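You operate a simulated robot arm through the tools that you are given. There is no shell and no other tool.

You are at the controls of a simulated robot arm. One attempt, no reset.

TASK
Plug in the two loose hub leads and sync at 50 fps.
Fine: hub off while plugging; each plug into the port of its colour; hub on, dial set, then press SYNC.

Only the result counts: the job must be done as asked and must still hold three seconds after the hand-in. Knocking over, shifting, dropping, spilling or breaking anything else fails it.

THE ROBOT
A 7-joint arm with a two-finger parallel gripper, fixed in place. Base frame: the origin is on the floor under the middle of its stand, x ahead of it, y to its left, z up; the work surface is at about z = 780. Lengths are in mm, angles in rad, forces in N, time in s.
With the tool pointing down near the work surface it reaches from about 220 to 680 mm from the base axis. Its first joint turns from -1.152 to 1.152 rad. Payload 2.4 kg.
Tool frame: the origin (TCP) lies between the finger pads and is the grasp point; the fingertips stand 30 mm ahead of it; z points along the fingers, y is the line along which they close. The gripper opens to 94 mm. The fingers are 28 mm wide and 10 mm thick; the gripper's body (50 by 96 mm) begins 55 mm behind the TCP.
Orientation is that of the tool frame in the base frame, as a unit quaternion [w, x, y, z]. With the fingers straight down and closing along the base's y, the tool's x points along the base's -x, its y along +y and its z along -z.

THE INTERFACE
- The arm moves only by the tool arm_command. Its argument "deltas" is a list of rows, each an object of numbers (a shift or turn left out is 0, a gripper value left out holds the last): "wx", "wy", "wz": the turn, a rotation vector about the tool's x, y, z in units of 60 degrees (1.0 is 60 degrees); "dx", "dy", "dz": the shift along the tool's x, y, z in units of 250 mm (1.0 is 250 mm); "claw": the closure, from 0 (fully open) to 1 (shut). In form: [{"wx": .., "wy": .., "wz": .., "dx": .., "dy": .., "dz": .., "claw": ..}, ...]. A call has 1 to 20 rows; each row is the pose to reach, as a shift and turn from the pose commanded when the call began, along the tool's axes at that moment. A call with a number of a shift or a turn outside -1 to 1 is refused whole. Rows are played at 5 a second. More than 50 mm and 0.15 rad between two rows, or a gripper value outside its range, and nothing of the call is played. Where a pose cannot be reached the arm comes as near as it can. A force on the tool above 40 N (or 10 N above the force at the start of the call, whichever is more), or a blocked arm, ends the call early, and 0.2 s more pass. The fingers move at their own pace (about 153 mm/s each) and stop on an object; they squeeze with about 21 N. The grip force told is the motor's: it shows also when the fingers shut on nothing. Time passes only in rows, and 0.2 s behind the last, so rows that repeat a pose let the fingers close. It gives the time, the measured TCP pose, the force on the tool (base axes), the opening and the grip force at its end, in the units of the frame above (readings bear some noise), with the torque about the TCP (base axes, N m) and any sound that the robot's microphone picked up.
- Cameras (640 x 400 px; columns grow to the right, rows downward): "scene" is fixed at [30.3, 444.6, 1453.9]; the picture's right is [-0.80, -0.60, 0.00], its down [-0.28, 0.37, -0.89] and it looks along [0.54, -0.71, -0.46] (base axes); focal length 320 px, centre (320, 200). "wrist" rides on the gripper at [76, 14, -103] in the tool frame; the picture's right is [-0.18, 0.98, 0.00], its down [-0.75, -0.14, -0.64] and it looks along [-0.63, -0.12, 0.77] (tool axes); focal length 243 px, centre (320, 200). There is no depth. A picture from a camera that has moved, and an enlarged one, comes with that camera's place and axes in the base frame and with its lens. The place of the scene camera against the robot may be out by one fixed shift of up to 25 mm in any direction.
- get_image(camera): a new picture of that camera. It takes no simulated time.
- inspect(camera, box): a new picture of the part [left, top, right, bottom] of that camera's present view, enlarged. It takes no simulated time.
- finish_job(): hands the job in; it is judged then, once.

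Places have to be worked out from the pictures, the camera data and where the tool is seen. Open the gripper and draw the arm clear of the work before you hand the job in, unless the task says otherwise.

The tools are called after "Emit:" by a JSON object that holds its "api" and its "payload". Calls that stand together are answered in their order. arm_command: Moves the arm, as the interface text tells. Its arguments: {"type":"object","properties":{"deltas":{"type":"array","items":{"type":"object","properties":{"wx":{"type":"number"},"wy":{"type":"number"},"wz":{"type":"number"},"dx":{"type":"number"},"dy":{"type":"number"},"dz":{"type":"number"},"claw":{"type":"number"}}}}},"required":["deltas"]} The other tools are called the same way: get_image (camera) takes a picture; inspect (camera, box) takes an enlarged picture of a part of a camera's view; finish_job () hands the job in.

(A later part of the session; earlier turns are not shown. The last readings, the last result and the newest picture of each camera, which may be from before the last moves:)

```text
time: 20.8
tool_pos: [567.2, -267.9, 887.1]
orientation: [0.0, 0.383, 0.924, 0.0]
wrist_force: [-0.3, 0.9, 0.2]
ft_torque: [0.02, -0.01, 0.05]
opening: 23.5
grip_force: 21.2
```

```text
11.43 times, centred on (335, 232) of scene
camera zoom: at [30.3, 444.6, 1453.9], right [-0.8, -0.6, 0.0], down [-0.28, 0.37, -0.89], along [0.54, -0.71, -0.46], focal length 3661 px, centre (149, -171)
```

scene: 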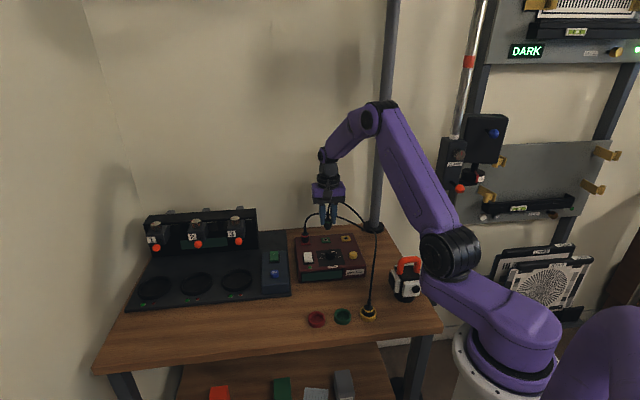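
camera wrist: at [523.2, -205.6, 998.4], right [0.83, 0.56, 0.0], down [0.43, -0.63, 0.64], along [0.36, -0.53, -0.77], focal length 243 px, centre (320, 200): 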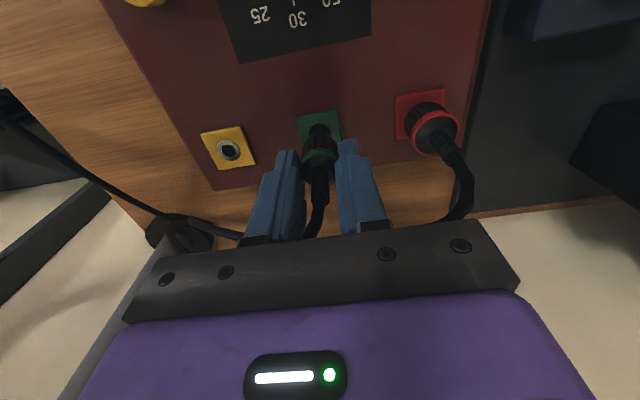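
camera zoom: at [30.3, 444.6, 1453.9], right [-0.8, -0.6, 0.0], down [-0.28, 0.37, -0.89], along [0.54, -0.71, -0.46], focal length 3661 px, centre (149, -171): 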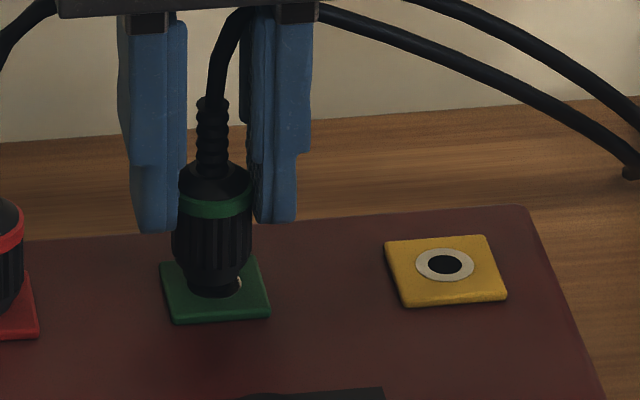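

Emit:
{"api": "inspect", "payload": {"camera": "scene", "box": [328, 228, 346, 246]}}

Emit:
{"api": "inspect", "payload": {"camera": "wrist", "box": [305, 120, 340, 150]}}

```text
16.00 times, centred on (337, 237) of scene
camera zoom: at [30.3, 444.6, 1453.9], right [-0.8, -0.6, 0.0], down [-0.28, 0.37, -0.89], along [0.54, -0.71, -0.46], focal length 5125 px, centre (48, -392)
```

zoom: 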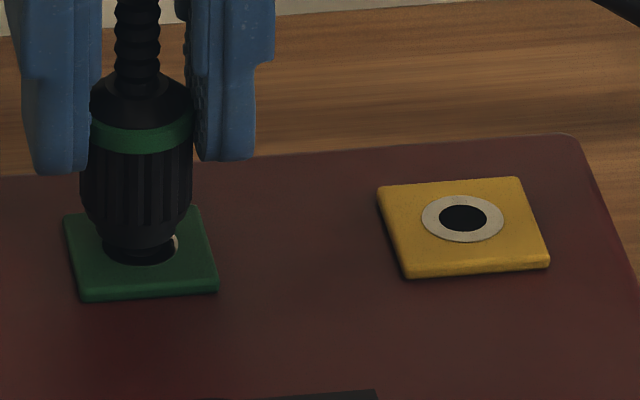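

```text
13.33 times, centred on (322, 135) of wrist
camera zoom: at [523.9, -205.4, 988.7], right [0.83, 0.56, 0.0], down [0.43, -0.63, 0.64], along [0.36, -0.53, -0.77], focal length 3235 px, centre (287, 1067)
```

zoom: 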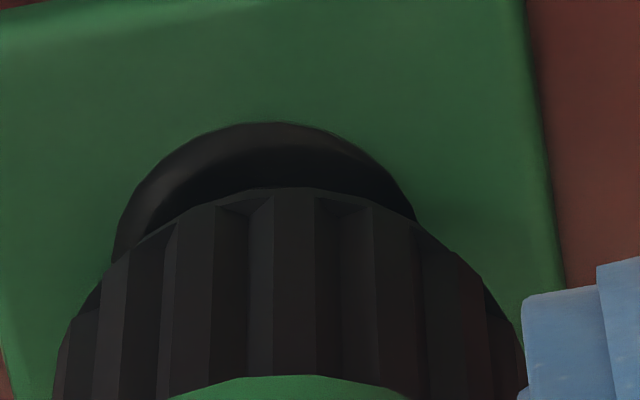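

Emit:
{"api": "arm_command", "payload": {"deltas": [{"dz": 0.006, "dx": 0.001, "claw": 1}, {"dz": 0.012, "dx": 0.002, "claw": 1}, {"dz": 0.012, "dx": 0.002, "claw": 1}]}}

Emit:
{"api": "inspect", "payload": {"camera": "scene", "box": [328, 228, 346, 246]}}

Emit:
{"api": "inspect", "payload": {"camera": "wrist", "box": [305, 120, 340, 150]}}

```text
time: 21.6
tool_pos: [566.6, -270.5, 883.1]
orientation: [-0.001, 0.383, 0.924, 0.001]
wrist_force: [0.0, -0.5, 0.8]
ft_torque: [-0.05, 0.02, -0.03]
opening: 23.1
grip_force: 21.1
```

```text
16.00 times, centred on (337, 237) of scene
camera zoom: at [30.3, 444.6, 1453.9], right [-0.8, -0.6, 0.0], down [-0.28, 0.37, -0.89], along [0.54, -0.71, -0.46], focal length 5125 px, centre (48, -392)
```

zoom: 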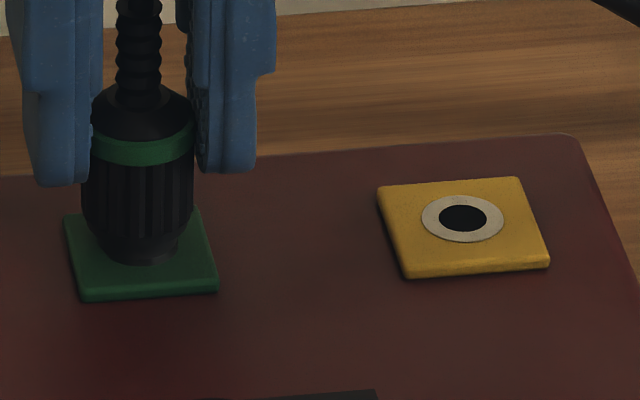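

```text
13.33 times, centred on (322, 135) of wrist
camera zoom: at [523.6, -205.5, 985.8], right [0.83, 0.56, 0.0], down [0.43, -0.63, 0.64], along [0.36, -0.53, -0.77], focal length 3235 px, centre (287, 1067)
```

zoom: 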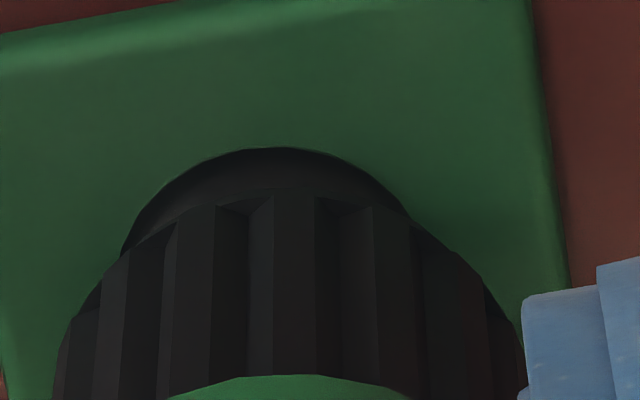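

The nose now appears concentric with the ring and almost touching, with force still near zero. I continue down in small steps.

Emit:
{"api": "arm_command", "payload": {"deltas": [{"dz": 0.004, "claw": 1}, {"dz": 0.008, "claw": 1}, {"dz": 0.008, "claw": 1}]}}

Emit:
{"api": "inspect", "payload": {"camera": "scene", "box": [328, 228, 346, 246]}}

```text
time: 22.4
tool_pos: [566.6, -269.7, 882.3]
orientation: [0.0, 0.384, 0.923, 0.0]
wrist_force: [-3.0, -0.9, 11.2]
ft_torque: [-0.14, 0.16, 0.03]
opening: 23.3
grip_force: 21.0
```

```text
16.00 times, centred on (337, 237) of scene
camera zoom: at [30.0, 444.7, 1453.8], right [-0.8, -0.6, 0.0], down [-0.28, 0.37, -0.89], along [0.54, -0.71, -0.46], focal length 5125 px, centre (48, -392)
```

zoom: 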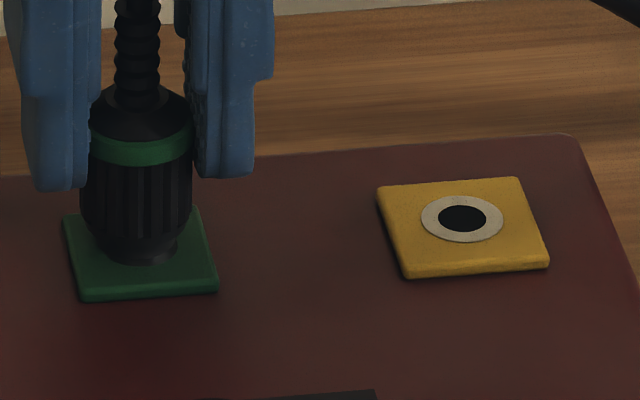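

Emit:
{"api": "inspect", "payload": {"camera": "scene", "box": [297, 226, 315, 244]}}

Emit:
{"api": "inspect", "payload": {"camera": "wrist", "box": [290, 100, 350, 160]}}

Emit:
{"api": "inspect", "payload": {"camera": "wrist", "box": [390, 80, 490, 180]}}

```text
16.00 times, centred on (306, 235) of scene
camera zoom: at [30.0, 444.7, 1453.8], right [-0.8, -0.6, 0.0], down [-0.28, 0.37, -0.89], along [0.54, -0.71, -0.46], focal length 5125 px, centre (544, -360)
```

zoom: 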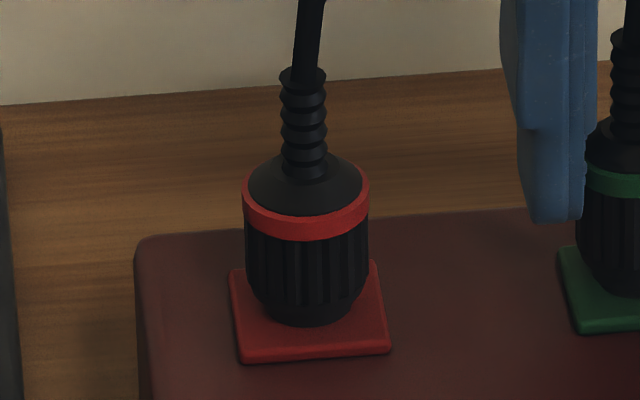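

```text
6.67 times, centred on (320, 130) of wrist
camera zoom: at [523.8, -205.3, 984.4], right [0.83, 0.56, 0.0], down [0.43, -0.63, 0.64], along [0.36, -0.53, -0.77], focal length 1618 px, centre (320, 667)
```

zoom: 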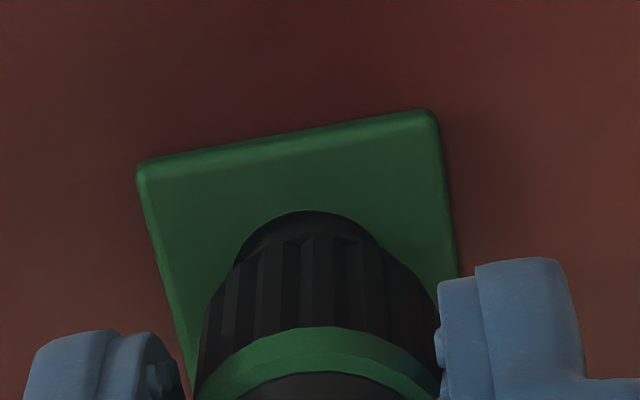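

```text
4.00 times, centred on (440, 130) of wrist
camera zoom: at [523.8, -205.3, 984.4], right [0.83, 0.56, 0.0], down [0.43, -0.63, 0.64], along [0.36, -0.53, -0.77], focal length 970 px, centre (-160, 480)
```

zoom: 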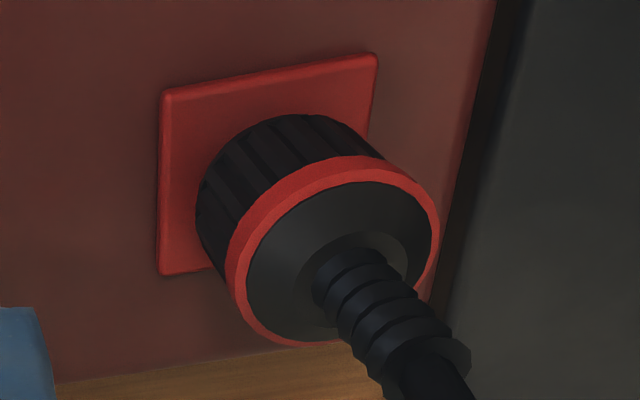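

Contact came at 11 N with the nose on the port face; the seated red plug is about 3 mm deeper. The wrist view suggests the plug sits about 1 mm off toward +e1 (the yellow-to-red row direction). I lift 3 mm and re-measure the offset.

Emit:
{"api": "arm_command", "payload": {"deltas": [{"dz": -0.006, "claw": 1}, {"dz": -0.016, "claw": 1}, {"dz": -0.016, "claw": 1}, {"dz": -0.016, "claw": 1}]}}

Emit:
{"api": "inspect", "payload": {"camera": "wrist", "box": [302, 115, 338, 151]}}

Emit:
{"api": "inspect", "payload": {"camera": "scene", "box": [331, 233, 343, 245]}}

```text
time: 23.4
tool_pos: [567.8, -268.9, 884.5]
orientation: [0.0, 0.383, 0.924, 0.0]
wrist_force: [-0.2, 0.5, 0.1]
ft_torque: [0.04, 0.01, 0.0]
opening: 23.3
grip_force: 21.1
```

```text
11.11 times, centred on (320, 133) of wrist
camera zoom: at [524.2, -204.7, 987.5], right [0.83, 0.56, 0.0], down [0.43, -0.63, 0.64], along [0.36, -0.53, -0.77], focal length 2696 px, centre (320, 944)
```

zoom: 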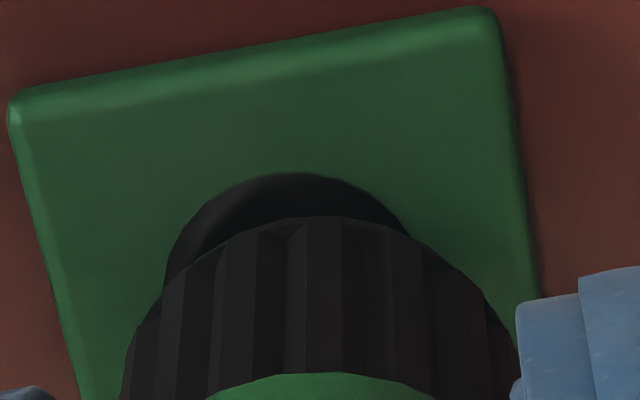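

```text
16.00 times, centred on (337, 239) of scene
camera zoom: at [30.3, 444.6, 1453.9], right [-0.8, -0.6, 0.0], down [-0.28, 0.37, -0.89], along [0.54, -0.71, -0.46], focal length 5125 px, centre (48, -424)
```

zoom: 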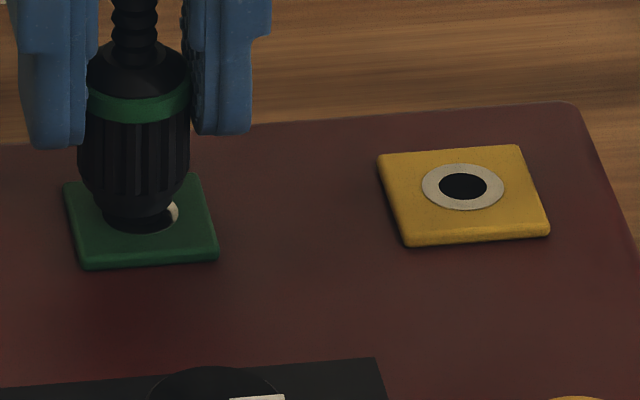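

Both views show the plug about 1.5 mm too far along +e1 and about 1 mm too far back. I shift it by that amount and check.

Emit:
{"api": "arm_command", "payload": {"deltas": [{"dx": 0.002, "dy": -0.003, "claw": 1}, {"dx": 0.004, "dy": -0.006, "claw": 1}, {"dx": 0.004, "dy": -0.006, "claw": 1}, {"dx": 0.004, "dy": -0.006, "claw": 1}]}}

Emit:
{"api": "inspect", "payload": {"camera": "wrist", "box": [302, 115, 338, 151]}}

Emit:
{"api": "inspect", "payload": {"camera": "scene", "box": [331, 233, 343, 245]}}

```text
time: 24.4
tool_pos: [566.3, -270.0, 884.8]
orientation: [0.0, 0.383, 0.924, 0.001]
wrist_force: [-0.3, -0.2, -0.2]
ft_torque: [0.02, -0.02, 0.01]
opening: 23.4
grip_force: 20.8
```

```text
11.11 times, centred on (320, 133) of wrist
camera zoom: at [522.5, -204.9, 987.6], right [0.83, 0.56, 0.0], down [0.43, -0.63, 0.64], along [0.36, -0.53, -0.77], focal length 2696 px, centre (320, 944)
```

zoom: 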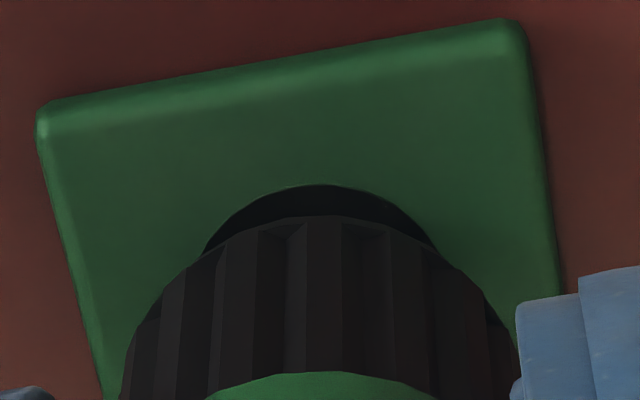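

```text
16.00 times, centred on (337, 239) of scene
camera zoom: at [30.3, 444.6, 1453.9], right [-0.8, -0.6, 0.0], down [-0.28, 0.37, -0.89], along [0.54, -0.71, -0.46], focal length 5125 px, centre (48, -424)
```

zoom: 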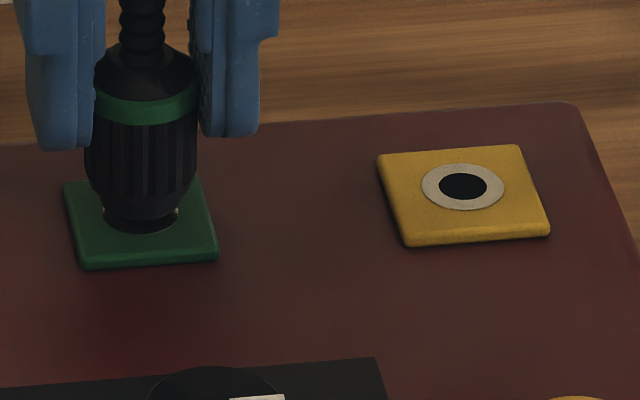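

Now both views show the nose concentric with the ring. I press down again in small steps.

Emit:
{"api": "arm_command", "payload": {"deltas": [{"dz": 0.004, "claw": 1}, {"dz": 0.008, "claw": 1}, {"dz": 0.012, "claw": 1}, {"dz": 0.016, "claw": 1}, {"dz": 0.016, "claw": 1}]}}

Emit:
{"api": "inspect", "payload": {"camera": "scene", "box": [331, 233, 343, 245]}}

Emit:
{"api": "inspect", "payload": {"camera": "wrist", "box": [302, 115, 338, 151]}}

```text
time: 25.6
tool_pos: [566.4, -269.6, 880.4]
orientation: [0.001, 0.382, 0.924, 0.0]
wrist_force: [-0.9, 0.7, 6.0]
ft_torque: [0.07, 0.13, 0.01]
opening: 23.2
grip_force: 20.9
```

```text
16.00 times, centred on (337, 239) of scene
camera zoom: at [30.1, 444.7, 1453.8], right [-0.8, -0.6, 0.0], down [-0.28, 0.37, -0.89], along [0.54, -0.71, -0.46], focal length 5125 px, centre (48, -424)
```

zoom: 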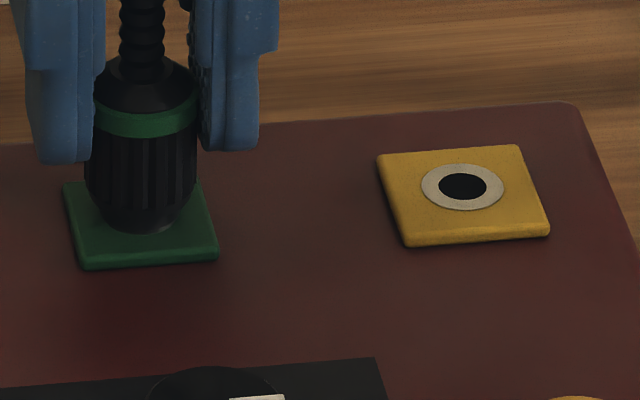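

```text
11.11 times, centred on (320, 133) of wrist
camera zoom: at [522.7, -205.3, 983.6], right [0.83, 0.56, 0.0], down [0.43, -0.63, 0.64], along [0.36, -0.53, -0.77], focal length 2696 px, centre (320, 944)
```

zoom: 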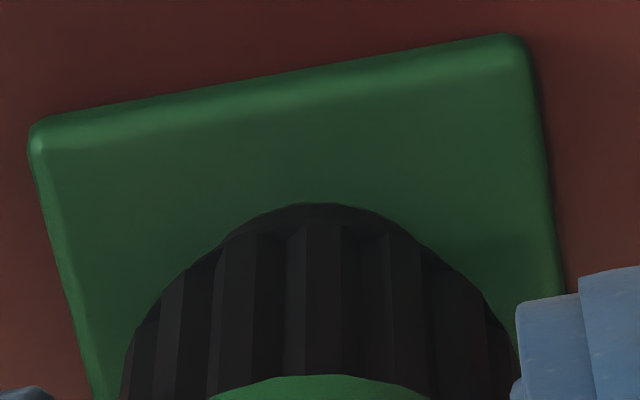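

Emit:
{"api": "arm_command", "payload": {"deltas": [{"dz": 0.004, "claw": 1}, {"dz": 0.008, "claw": 1}, {"dz": 0.008, "claw": 1}]}}

Emit:
{"api": "inspect", "payload": {"camera": "scene", "box": [331, 233, 343, 245]}}

Emit:
{"api": "inspect", "payload": {"camera": "wrist", "box": [302, 115, 338, 151]}}

```text
time: 26.4
tool_pos: [565.9, -269.7, 878.4]
orientation: [0.002, 0.384, 0.923, -0.001]
wrist_force: [-0.4, 0.7, 12.2]
ft_torque: [-0.04, 0.1, 0.01]
opening: 23.2
grip_force: 21.1
```

```text
16.00 times, centred on (337, 239) of scene
camera zoom: at [30.1, 444.7, 1453.8], right [-0.8, -0.6, 0.0], down [-0.28, 0.37, -0.89], along [0.54, -0.71, -0.46], focal length 5125 px, centre (48, -424)
```

zoom: 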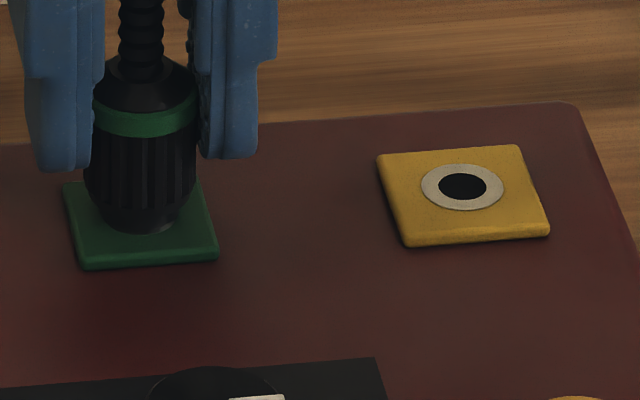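

```text
11.11 times, centred on (320, 133) of wrist
camera zoom: at [522.9, -205.5, 981.3], right [0.83, 0.56, 0.0], down [0.43, -0.63, 0.64], along [0.36, -0.53, -0.77], focal length 2696 px, centre (320, 944)
```

zoom: 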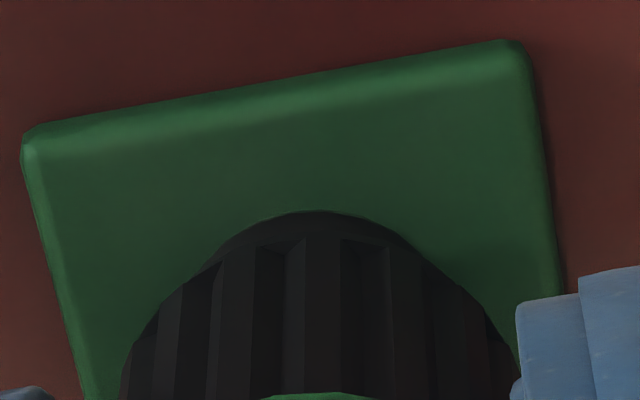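

The plug is stopped at the port face and the fingers slipped down it at about 12 N. I zoom in to find the remaining misalignment.

Emit:
{"api": "inspect", "payload": {"camera": "wrist", "box": [312, 130, 332, 146]}}

Emit:
{"api": "inspect", "payload": {"camera": "scene", "box": [326, 234, 336, 243]}}

Emit:
{"api": "get_image", "payload": {"camera": "scene"}}

```text
16.00 times, centred on (322, 138) of wrist
camera zoom: at [522.9, -205.5, 981.3], right [0.83, 0.56, 0.0], down [0.43, -0.63, 0.64], along [0.36, -0.53, -0.77], focal length 3882 px, centre (288, 1192)
```

zoom: 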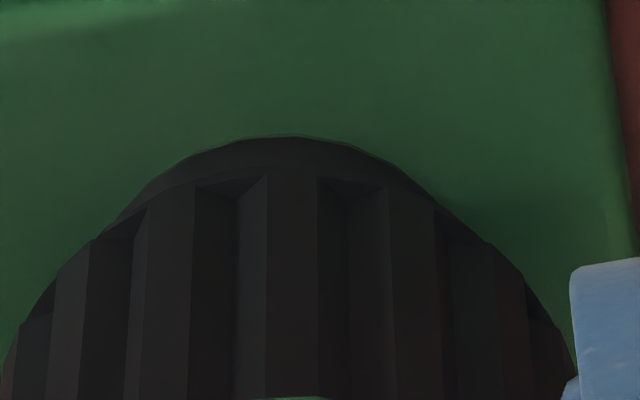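

```text
16.00 times, centred on (331, 238) of scene
camera zoom: at [30.1, 444.7, 1453.8], right [-0.8, -0.6, 0.0], down [-0.28, 0.37, -0.89], along [0.54, -0.71, -0.46], focal length 5125 px, centre (144, -416)
```

zoom: 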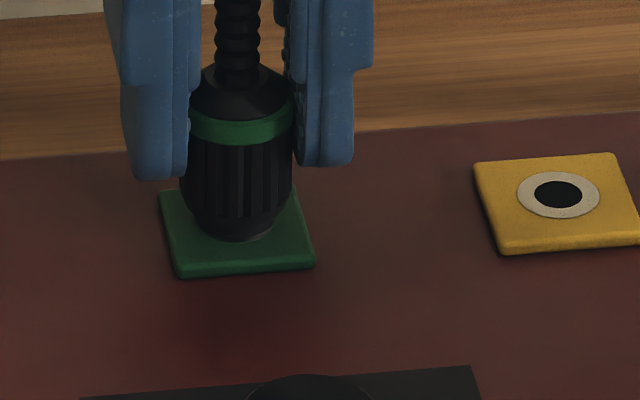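

```text
taken
```

scene: 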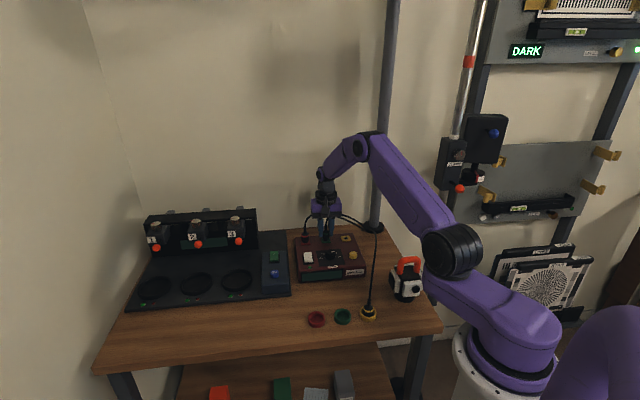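

The view is ambiguous by about 1 mm fore–aft. With light downward pressure I make a small sweep toward −x in the tool frame and watch for the nose dropping in.

Emit:
{"api": "arm_command", "payload": {"deltas": [{"dz": -0.002, "claw": 1}, {"dz": -0.002, "dx": -0.002, "claw": 1}, {"dz": -0.002, "dx": -0.004, "claw": 1}, {"dz": -0.002, "dx": -0.006, "claw": 1}, {"dz": -0.002, "dx": -0.006, "claw": 1}]}}

Emit:
{"api": "inspect", "payload": {"camera": "scene", "box": [326, 234, 336, 243]}}

Emit:
{"api": "inspect", "payload": {"camera": "wrist", "box": [302, 115, 338, 151]}}

```text
time: 27.6
tool_pos: [566.4, -270.9, 879.8]
orientation: [-0.001, 0.383, 0.924, 0.0]
wrist_force: [0.1, 0.2, 0.7]
ft_torque: [-0.01, 0.02, 0.0]
opening: 23.1
grip_force: 21.1
```

```text
16.00 times, centred on (331, 238) of scene
camera zoom: at [30.3, 444.6, 1453.9], right [-0.8, -0.6, 0.0], down [-0.28, 0.37, -0.89], along [0.54, -0.71, -0.46], focal length 5125 px, centre (144, -416)
```

zoom: 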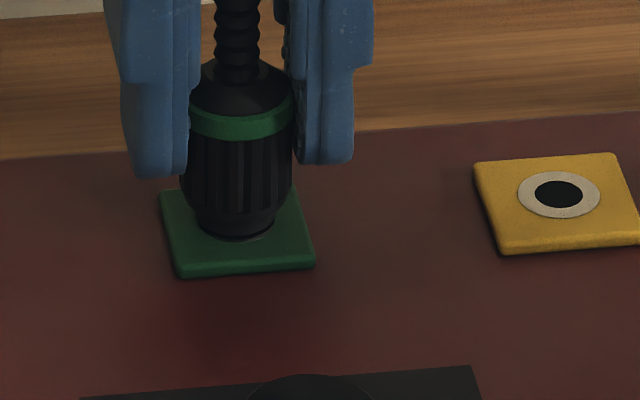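

```text
11.11 times, centred on (320, 133) of wrist
camera zoom: at [523.5, -205.9, 981.9], right [0.83, 0.56, 0.0], down [0.43, -0.63, 0.64], along [0.36, -0.53, -0.77], focal length 2696 px, centre (320, 944)
```

zoom: 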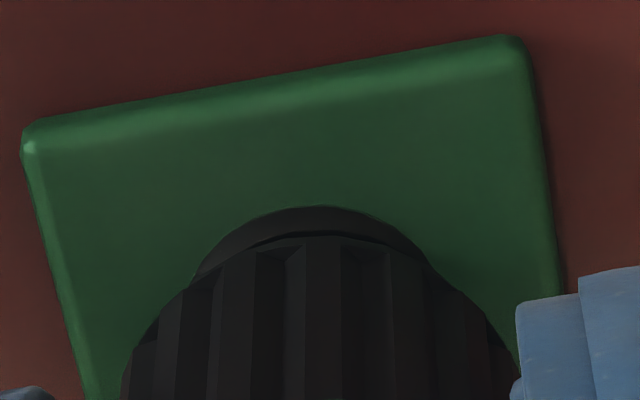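

The force is released and the hub hasn't moved. I lift the plug against the light wall background to see the exact nose shape and its tilt in the fingers.

Emit:
{"api": "arm_command", "payload": {"deltas": [{"dz": -0.03, "claw": 1}, {"dz": -0.1, "claw": 1}, {"dz": -0.2, "claw": 1}, {"dz": -0.32, "claw": 1}, {"dz": -0.32, "claw": 1}, {"dz": -0.32, "claw": 1}]}}

Emit:
{"api": "inspect", "payload": {"camera": "scene", "box": [318, 205, 342, 229]}}

Emit:
{"api": "inspect", "payload": {"camera": "wrist", "box": [290, 80, 350, 160]}}

```text
time: 29.0
tool_pos: [568.7, -270.5, 960.0]
orientation: [0.0, 0.383, 0.924, 0.0]
wrist_force: [0.0, 0.0, -0.1]
ft_torque: [-0.01, -0.04, -0.02]
opening: 23.5
grip_force: 21.2
```

```text
16.00 times, centred on (330, 217) of scene
camera zoom: at [30.3, 444.6, 1453.9], right [-0.8, -0.6, 0.0], down [-0.28, 0.37, -0.89], along [0.54, -0.71, -0.46], focal length 5125 px, centre (160, -72)
```

zoom: 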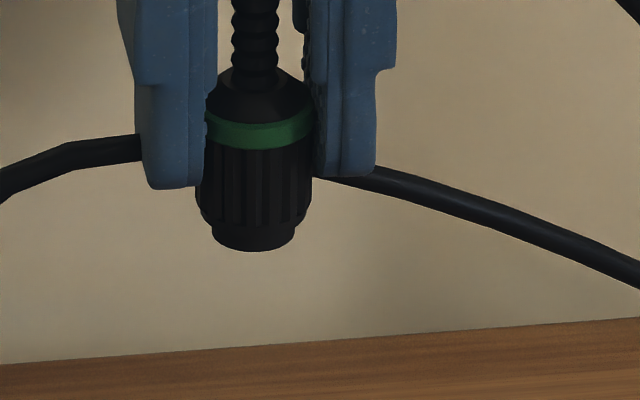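

```text
5.00 times, centred on (320, 120) of wrist
camera zoom: at [524.1, -206.3, 1062.1], right [0.83, 0.56, 0.0], down [0.43, -0.63, 0.64], along [0.36, -0.53, -0.77], focal length 1213 px, centre (320, 600)
```

zoom: 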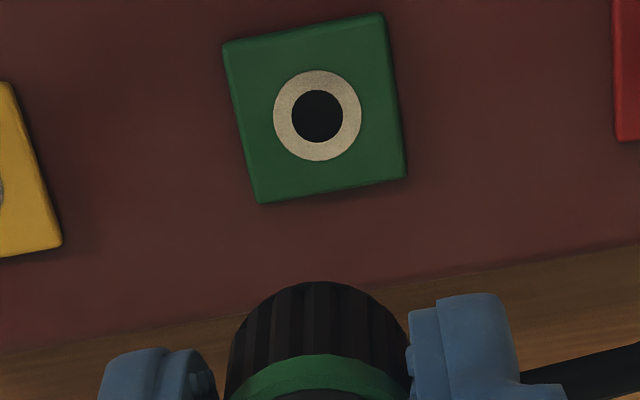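

The nose is a short 17 mm cylinder, and combining views gives the plug about 2 mm behind the finger centreline. The last presses were therefore about 0.7 mm too far back. I shift +2.4 mm in tool x from here and descend to just above the port to re-check.

Emit:
{"api": "arm_command", "payload": {"deltas": [{"dx": 0.0096, "dy": -0.001, "dz": 0.06, "claw": 1}, {"dx": 0.0096, "dy": -0.001, "dz": 0.14, "claw": 1}, {"dx": 0.0096, "dy": -0.001, "dz": 0.22, "claw": 1}, {"dx": 0.0096, "dy": -0.001, "dz": 0.28, "claw": 1}, {"dx": 0.0096, "dy": -0.001, "dz": 0.298, "claw": 1}, {"dx": 0.0096, "dy": -0.001, "dz": 0.298, "claw": 1}, {"dx": 0.0096, "dy": -0.001, "dz": 0.298, "claw": 1}]}}

Emit:
{"api": "inspect", "payload": {"camera": "scene", "box": [326, 234, 336, 243]}}

Emit:
{"api": "inspect", "payload": {"camera": "wrist", "box": [302, 115, 338, 151]}}

```text
time: 30.6
tool_pos: [564.8, -268.2, 884.1]
orientation: [0.001, 0.383, 0.924, 0.0]
wrist_force: [-0.6, 0.4, 0.1]
ft_torque: [0.0, 0.0, 0.01]
opening: 23.5
grip_force: 21.2
```

```text
16.00 times, centred on (331, 238) of scene
camera zoom: at [30.3, 444.6, 1453.9], right [-0.8, -0.6, 0.0], down [-0.28, 0.37, -0.89], along [0.54, -0.71, -0.46], focal length 5125 px, centre (144, -416)
```

zoom: 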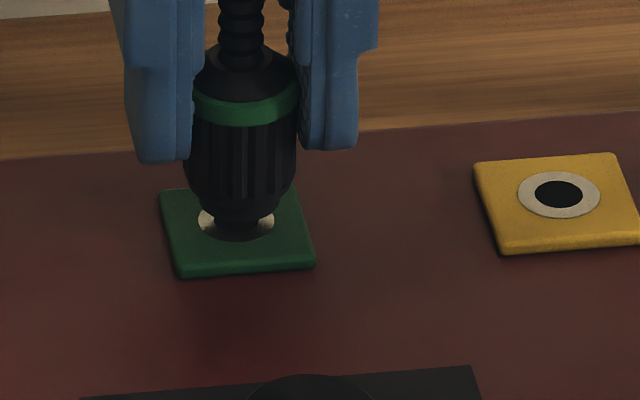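

```text
11.11 times, centred on (320, 133) of wrist
camera zoom: at [521.6, -204.8, 986.8], right [0.83, 0.56, 0.0], down [0.43, -0.63, 0.64], along [0.36, -0.53, -0.77], focal length 2696 px, centre (320, 944)
```

zoom: 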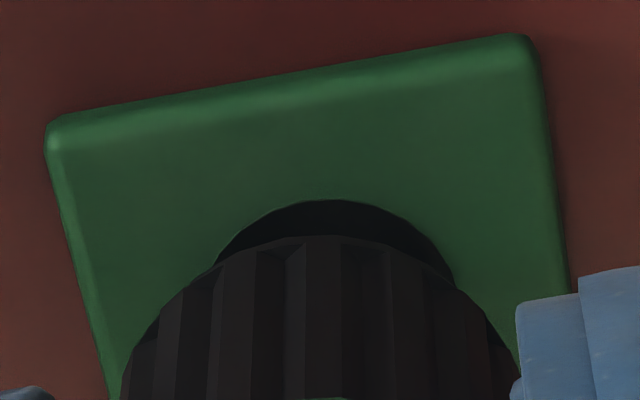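

Emit:
{"api": "arm_command", "payload": {"deltas": [{"dx": -0.001, "dy": 0.0036, "dz": 0.004, "claw": 1}, {"dx": -0.001, "dy": 0.0036, "dz": 0.012, "claw": 1}, {"dx": -0.001, "dy": 0.0036, "dz": 0.012, "claw": 1}, {"dx": -0.001, "dy": 0.0036, "dz": 0.012, "claw": 1}]}}

Emit:
{"api": "inspect", "payload": {"camera": "scene", "box": [326, 234, 336, 243]}}

Emit:
{"api": "inspect", "payload": {"camera": "wrist", "box": [302, 115, 338, 151]}}

```text
time: 31.6
tool_pos: [565.5, -267.7, 881.9]
orientation: [0.0, 0.383, 0.924, 0.0]
wrist_force: [0.9, -0.8, 0.9]
ft_torque: [0.02, 0.01, 0.01]
opening: 23.6
grip_force: 20.7
```

```text
16.00 times, centred on (331, 238) of scene
camera zoom: at [30.3, 444.6, 1453.9], right [-0.8, -0.6, 0.0], down [-0.28, 0.37, -0.89], along [0.54, -0.71, -0.46], focal length 5125 px, centre (144, -416)
```

zoom: 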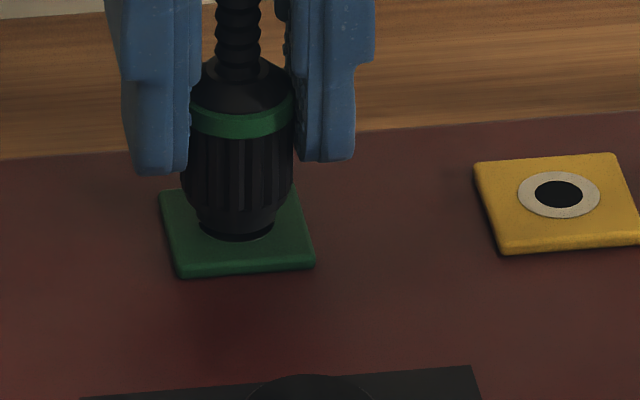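

```text
11.11 times, centred on (320, 133) of wrist
camera zoom: at [522.0, -204.2, 984.0], right [0.83, 0.56, 0.0], down [0.43, -0.63, 0.64], along [0.36, -0.53, -0.77], focal length 2696 px, centre (320, 944)
```

zoom: 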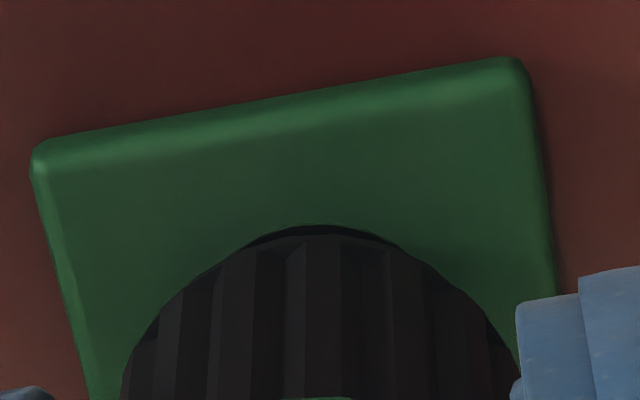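

The nose looks concentric with the ring again, so I press gently.

Emit:
{"api": "arm_command", "payload": {"deltas": [{"dz": 0.003, "claw": 1}, {"dz": 0.006, "claw": 1}, {"dz": 0.009, "claw": 1}, {"dz": 0.012, "claw": 1}, {"dz": 0.012, "claw": 1}]}}

Emit:
{"api": "inspect", "payload": {"camera": "scene", "box": [326, 234, 336, 243]}}

Emit:
{"api": "inspect", "payload": {"camera": "wrist", "box": [302, 115, 338, 151]}}

```text
time: 32.8
tool_pos: [565.9, -269.0, 879.1]
orientation: [0.0, 0.382, 0.924, 0.0]
wrist_force: [-0.1, -0.2, 0.7]
ft_torque: [-0.02, 0.03, 0.0]
opening: 23.1
grip_force: 20.9
```

```text
16.00 times, centred on (331, 238) of scene
camera zoom: at [30.3, 444.6, 1453.9], right [-0.8, -0.6, 0.0], down [-0.28, 0.37, -0.89], along [0.54, -0.71, -0.46], focal length 5125 px, centre (144, -416)
```

zoom: 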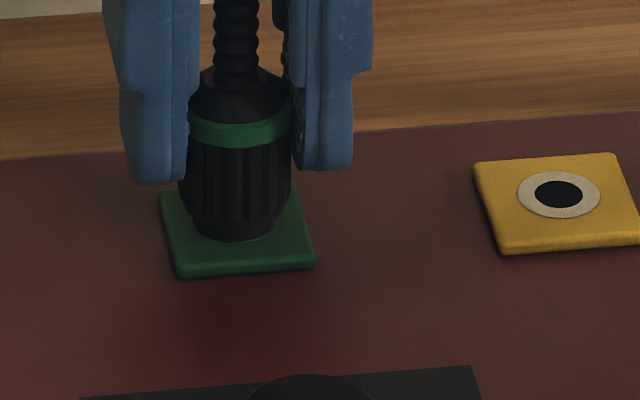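

```text
11.11 times, centred on (320, 133) of wrist
camera zoom: at [522.5, -204.3, 981.4], right [0.83, 0.56, 0.0], down [0.43, -0.63, 0.64], along [0.36, -0.53, -0.77], focal length 2696 px, centre (320, 944)
```

zoom: 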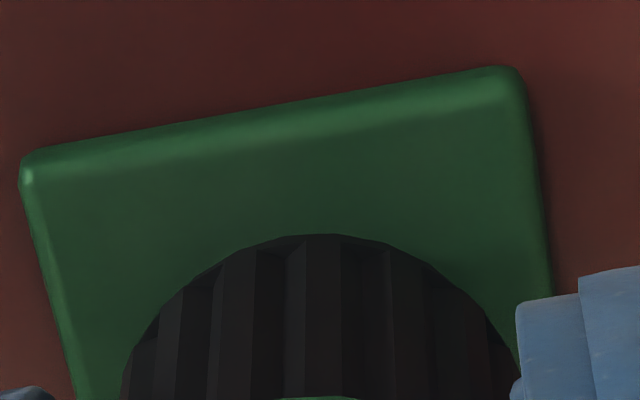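

Emit:
{"api": "arm_command", "payload": {"deltas": [{"dz": 0.004, "claw": 1}, {"dz": 0.008, "claw": 1}, {"dz": 0.008, "claw": 1}]}}

Emit:
{"api": "inspect", "payload": {"camera": "scene", "box": [326, 234, 336, 243]}}

Emit:
{"api": "inspect", "payload": {"camera": "wrist", "box": [302, 115, 338, 151]}}

```text
time: 33.6
tool_pos: [564.9, -269.4, 877.8]
orientation: [0.001, 0.384, 0.923, -0.001]
wrist_force: [-5.5, 1.9, 16.3]
ft_torque: [-0.03, 0.29, -0.04]
opening: 23.4
grip_force: 21.3
heard: snap
```

```text
16.00 times, centred on (331, 238) of scene
camera zoom: at [29.9, 444.8, 1453.8], right [-0.8, -0.6, 0.0], down [-0.28, 0.37, -0.89], along [0.54, -0.71, -0.46], focal length 5125 px, centre (144, -416)
```

zoom: 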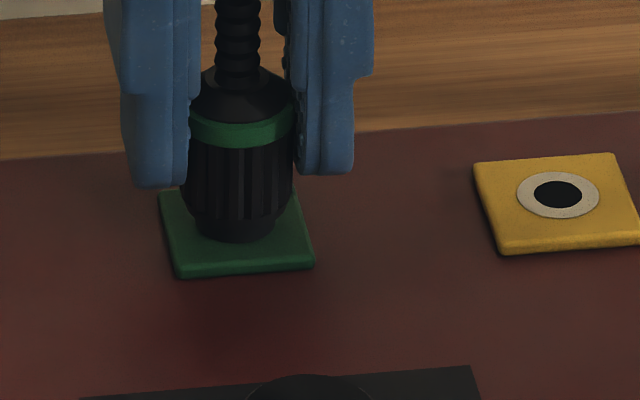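

```text
11.11 times, centred on (320, 133) of wrist
camera zoom: at [522.1, -204.3, 980.3], right [0.83, 0.56, 0.0], down [0.43, -0.63, 0.64], along [0.36, -0.53, -0.77], focal length 2696 px, centre (320, 944)
```

zoom: 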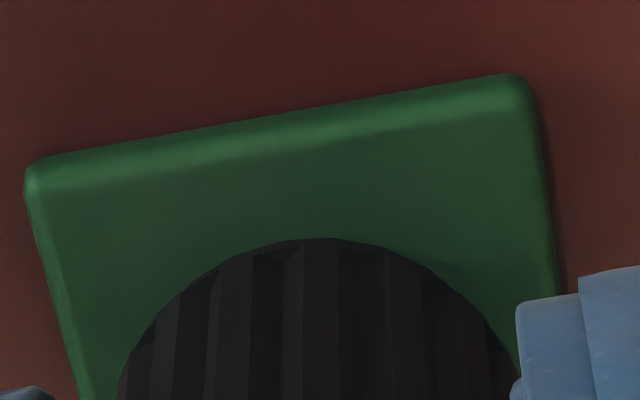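

I heard a snap, so the plug probably latched, although it still looks slightly higher than the red one. I ease down a touch more to see whether it seats fully.

Emit:
{"api": "arm_command", "payload": {"deltas": [{"claw": 1}, {"dz": 0.003, "claw": 1}, {"dz": 0.003, "claw": 1}]}}

Emit:
{"api": "inspect", "payload": {"camera": "scene", "box": [326, 234, 336, 243]}}

Emit:
{"api": "inspect", "payload": {"camera": "scene", "box": [290, 205, 350, 255]}}

```text
time: 34.4
tool_pos: [566.2, -269.1, 876.3]
orientation: [0.001, 0.384, 0.923, -0.001]
wrist_force: [-3.1, -2.4, 12.4]
ft_torque: [-0.16, 0.1, 0.03]
opening: 23.4
grip_force: 20.5
```

```text
16.00 times, centred on (331, 238) of scene
camera zoom: at [30.0, 444.7, 1453.8], right [-0.8, -0.6, 0.0], down [-0.28, 0.37, -0.89], along [0.54, -0.71, -0.46], focal length 5125 px, centre (144, -416)
```

zoom: 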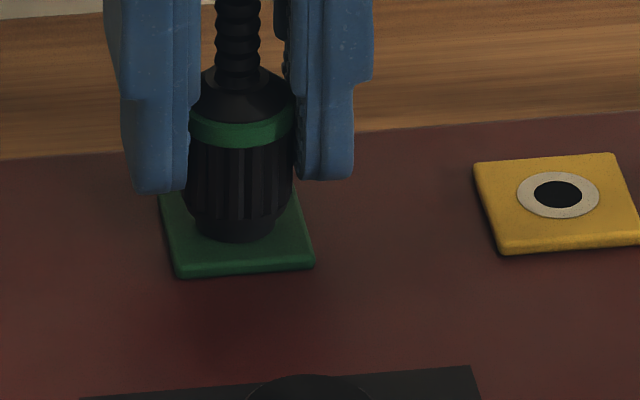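

```text
8.00 times, centred on (320, 230) of scene
camera zoom: at [30.0, 444.7, 1453.8], right [-0.8, -0.6, 0.0], down [-0.28, 0.37, -0.89], along [0.54, -0.71, -0.46], focal length 2563 px, centre (320, -40)
```

zoom: 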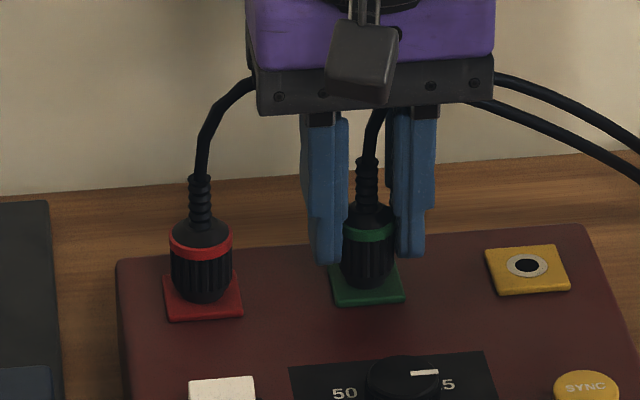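

Emit:
{"api": "arm_command", "payload": {"deltas": [{"dz": -0.006, "claw": 1}, {"dz": -0.012, "claw": 1}, {"dz": -0.012, "claw": 1}]}}

Emit:
{"api": "inspect", "payload": {"camera": "scene", "box": [326, 234, 336, 243]}}

Emit:
{"api": "inspect", "payload": {"camera": "wrist", "box": [302, 115, 338, 151]}}

```text
time: 35.2
tool_pos: [566.0, -268.3, 879.0]
orientation: [-0.001, 0.383, 0.924, 0.0]
wrist_force: [1.2, -0.8, 0.0]
ft_torque: [-0.01, 0.01, 0.01]
opening: 23.4
grip_force: 21.4
heard: snap
```

```text
16.00 times, centred on (331, 238) of scene
camera zoom: at [30.3, 444.6, 1453.9], right [-0.8, -0.6, 0.0], down [-0.28, 0.37, -0.89], along [0.54, -0.71, -0.46], focal length 5125 px, centre (144, -416)
```

zoom: 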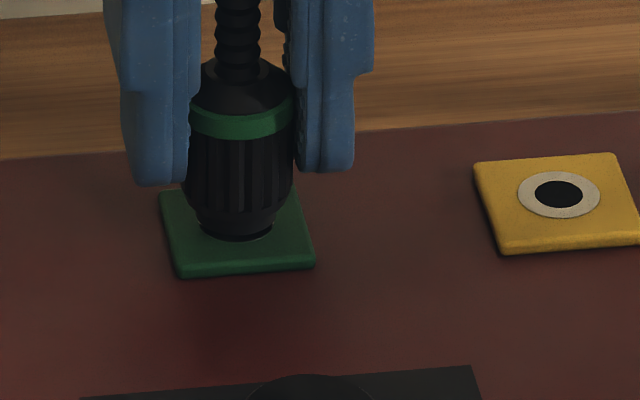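

```text
11.11 times, centred on (320, 133) of wrist
camera zoom: at [521.9, -203.7, 981.8], right [0.83, 0.56, 0.0], down [0.43, -0.63, 0.64], along [0.36, -0.53, -0.77], focal length 2696 px, centre (320, 944)
```

zoom: 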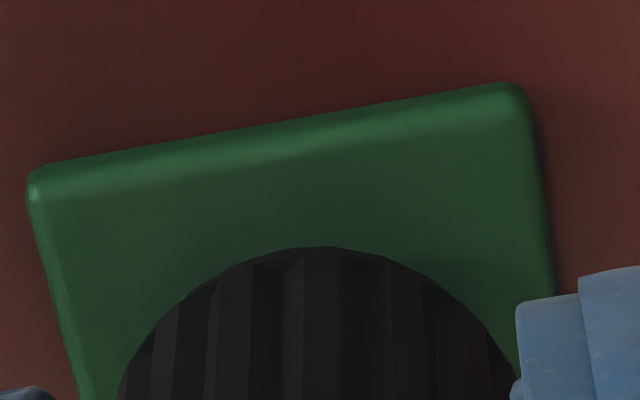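

The second snap on lifting shows it unlatched, so the port has a snap latch that engages when pressed. Reaction forces point to a small +x tool offset. I shift about 0.7 mm that way and press again, more deeply.

Emit:
{"api": "arm_command", "payload": {"deltas": [{"dx": 0.003, "dy": -0.001, "claw": 1}, {"dx": 0.003, "dy": -0.001, "dz": 0.004, "claw": 1}, {"dx": 0.003, "dy": -0.001, "dz": 0.008, "claw": 1}, {"dx": 0.003, "dy": -0.001, "dz": 0.011, "claw": 1}, {"dx": 0.003, "dy": -0.001, "dz": 0.014, "claw": 1}]}}

Emit:
{"api": "inspect", "payload": {"camera": "scene", "box": [326, 234, 336, 243]}}

Emit:
{"api": "inspect", "payload": {"camera": "wrist", "box": [302, 115, 338, 151]}}

```text
time: 36.4
tool_pos: [564.7, -267.5, 875.5]
orientation: [0.0, 0.382, 0.924, -0.001]
wrist_force: [0.5, 0.1, 1.5]
ft_torque: [0.04, -0.07, 0.02]
opening: 23.2
grip_force: 21.5
```

```text
16.00 times, centred on (331, 238) of scene
camera zoom: at [30.3, 444.6, 1453.9], right [-0.8, -0.6, 0.0], down [-0.28, 0.37, -0.89], along [0.54, -0.71, -0.46], focal length 5125 px, centre (144, -416)
```

zoom: 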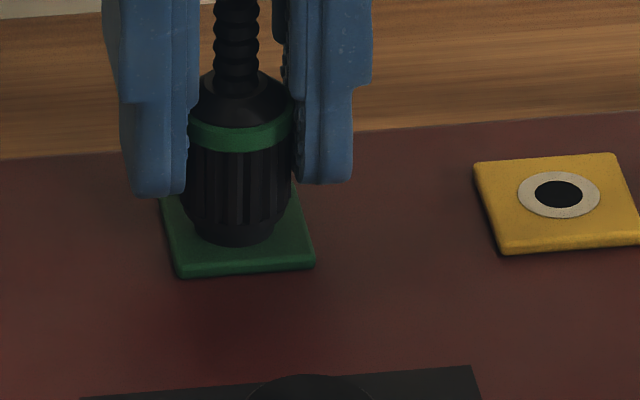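

```text
11.11 times, centred on (320, 133) of wrist
camera zoom: at [521.8, -203.3, 978.8], right [0.83, 0.56, 0.0], down [0.43, -0.63, 0.64], along [0.36, -0.53, -0.77], focal length 2696 px, centre (320, 944)
```

zoom: 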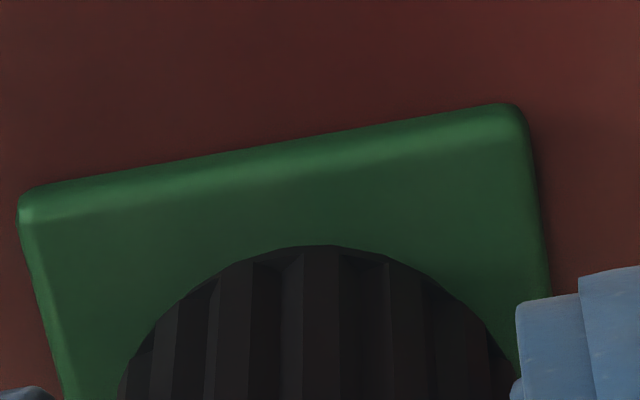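

No resistance this time and the plug is lower than before. I continue pressing.

Emit:
{"api": "arm_command", "payload": {"deltas": [{"dz": 0.003, "claw": 1}, {"dz": 0.006, "claw": 1}, {"dz": 0.009, "claw": 1}, {"dz": 0.009, "claw": 1}]}}

Emit:
{"api": "inspect", "payload": {"camera": "scene", "box": [326, 234, 336, 243]}}

Emit:
{"api": "inspect", "payload": {"camera": "wrist", "box": [302, 115, 338, 151]}}

```text
time: 37.4
tool_pos: [565.9, -268.3, 874.9]
orientation: [0.001, 0.383, 0.924, -0.001]
wrist_force: [1.4, 1.7, 12.1]
ft_torque: [0.3, -0.29, 0.01]
opening: 23.0
grip_force: 20.7
```

```text
16.00 times, centred on (331, 238) of scene
camera zoom: at [30.1, 444.7, 1453.8], right [-0.8, -0.6, 0.0], down [-0.28, 0.37, -0.89], along [0.54, -0.71, -0.46], focal length 5125 px, centre (144, -416)
```

zoom: 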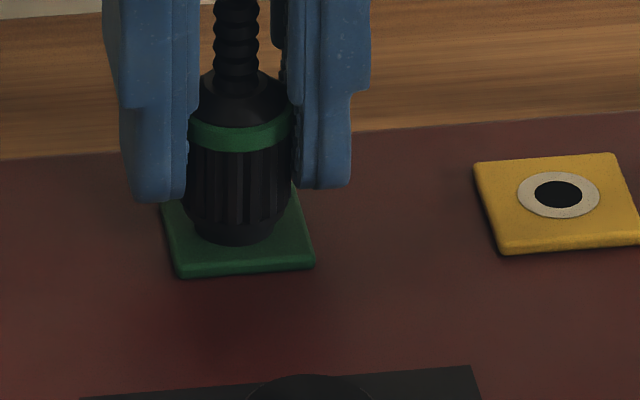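

```text
11.11 times, centred on (320, 133) of wrist
camera zoom: at [522.0, -203.5, 977.3], right [0.83, 0.56, 0.0], down [0.43, -0.63, 0.64], along [0.36, -0.53, -0.77], focal length 2696 px, centre (320, 944)
```

zoom: 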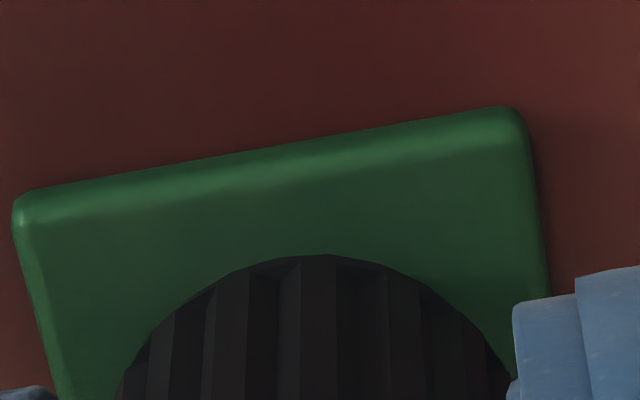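

The force is 12 N, but the torque indicates contact about 26 mm toward the red side, perhaps the red plug's cable against the hand. I check that from the cameras.

Emit:
{"api": "inspect", "payload": {"camera": "scene", "box": [285, 180, 375, 255]}}

Emit:
{"api": "get_image", "payload": {"camera": "wrist"}}

```text
5.33 times, centred on (330, 218) of scene
camera zoom: at [30.1, 444.7, 1453.8], right [-0.8, -0.6, 0.0], down [-0.28, 0.37, -0.89], along [0.54, -0.71, -0.46], focal length 1708 px, centre (267, 107)
```

zoom: 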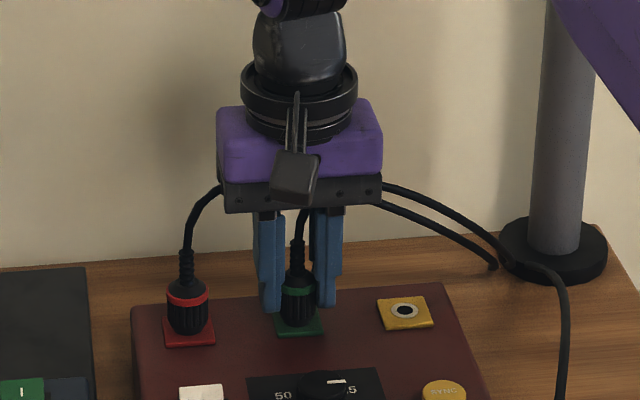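

```text
taken
camera wrist: at [522.0, -203.5, 977.3], right [0.83, 0.56, 0.0], down [0.43, -0.63, 0.64], along [0.36, -0.53, -0.77], focal length 243 px, centre (320, 200)
```

wrist: 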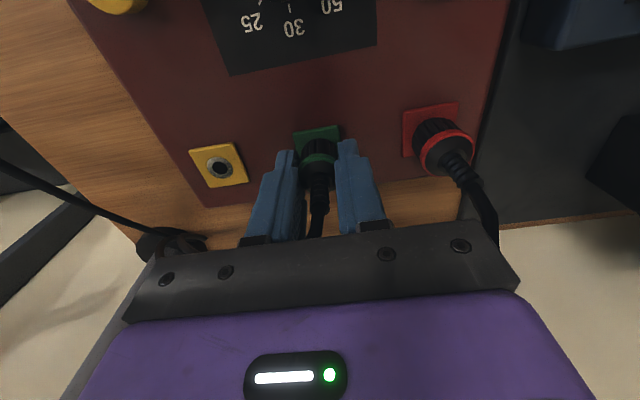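

The contact offset suggests the palm is pressing on the red cable's arch, while the plug itself has gone deeper into the port than before. I open the fingers slightly to leave the plug caged in the port, and check that it stays upright.

Emit:
{"api": "arm_command", "payload": {"deltas": [{"claw": 0.7}, {"claw": 0.68}, {"claw": 0.68}]}}

Emit:
{"api": "inspect", "payload": {"camera": "scene", "box": [326, 234, 336, 243]}}

Emit:
{"api": "inspect", "payload": {"camera": "wrist", "box": [280, 110, 360, 180]}}

```text
time: 38.2
tool_pos: [565.2, -267.4, 874.4]
orientation: [0.0, 0.383, 0.924, 0.0]
wrist_force: [-0.6, 0.5, -0.2]
ft_torque: [0.0, 0.0, 0.0]
opening: 30.1
grip_force: 0.1
```

```text
16.00 times, centred on (331, 238) of scene
camera zoom: at [30.3, 444.6, 1453.9], right [-0.8, -0.6, 0.0], down [-0.28, 0.37, -0.89], along [0.54, -0.71, -0.46], focal length 5125 px, centre (144, -416)
```

zoom: 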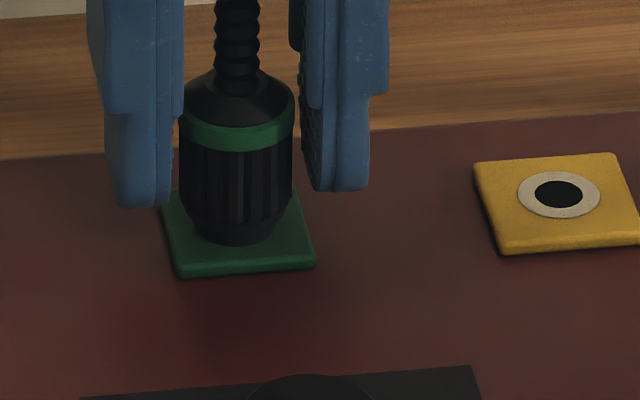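

```text
5.71 times, centred on (320, 145) of wrist
camera zoom: at [521.8, -203.4, 976.7], right [0.83, 0.56, 0.0], down [0.43, -0.63, 0.64], along [0.36, -0.53, -0.77], focal length 1386 px, centre (320, 514)
```

zoom: 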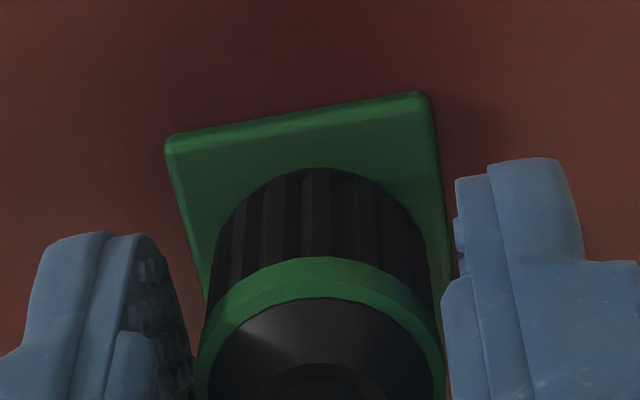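

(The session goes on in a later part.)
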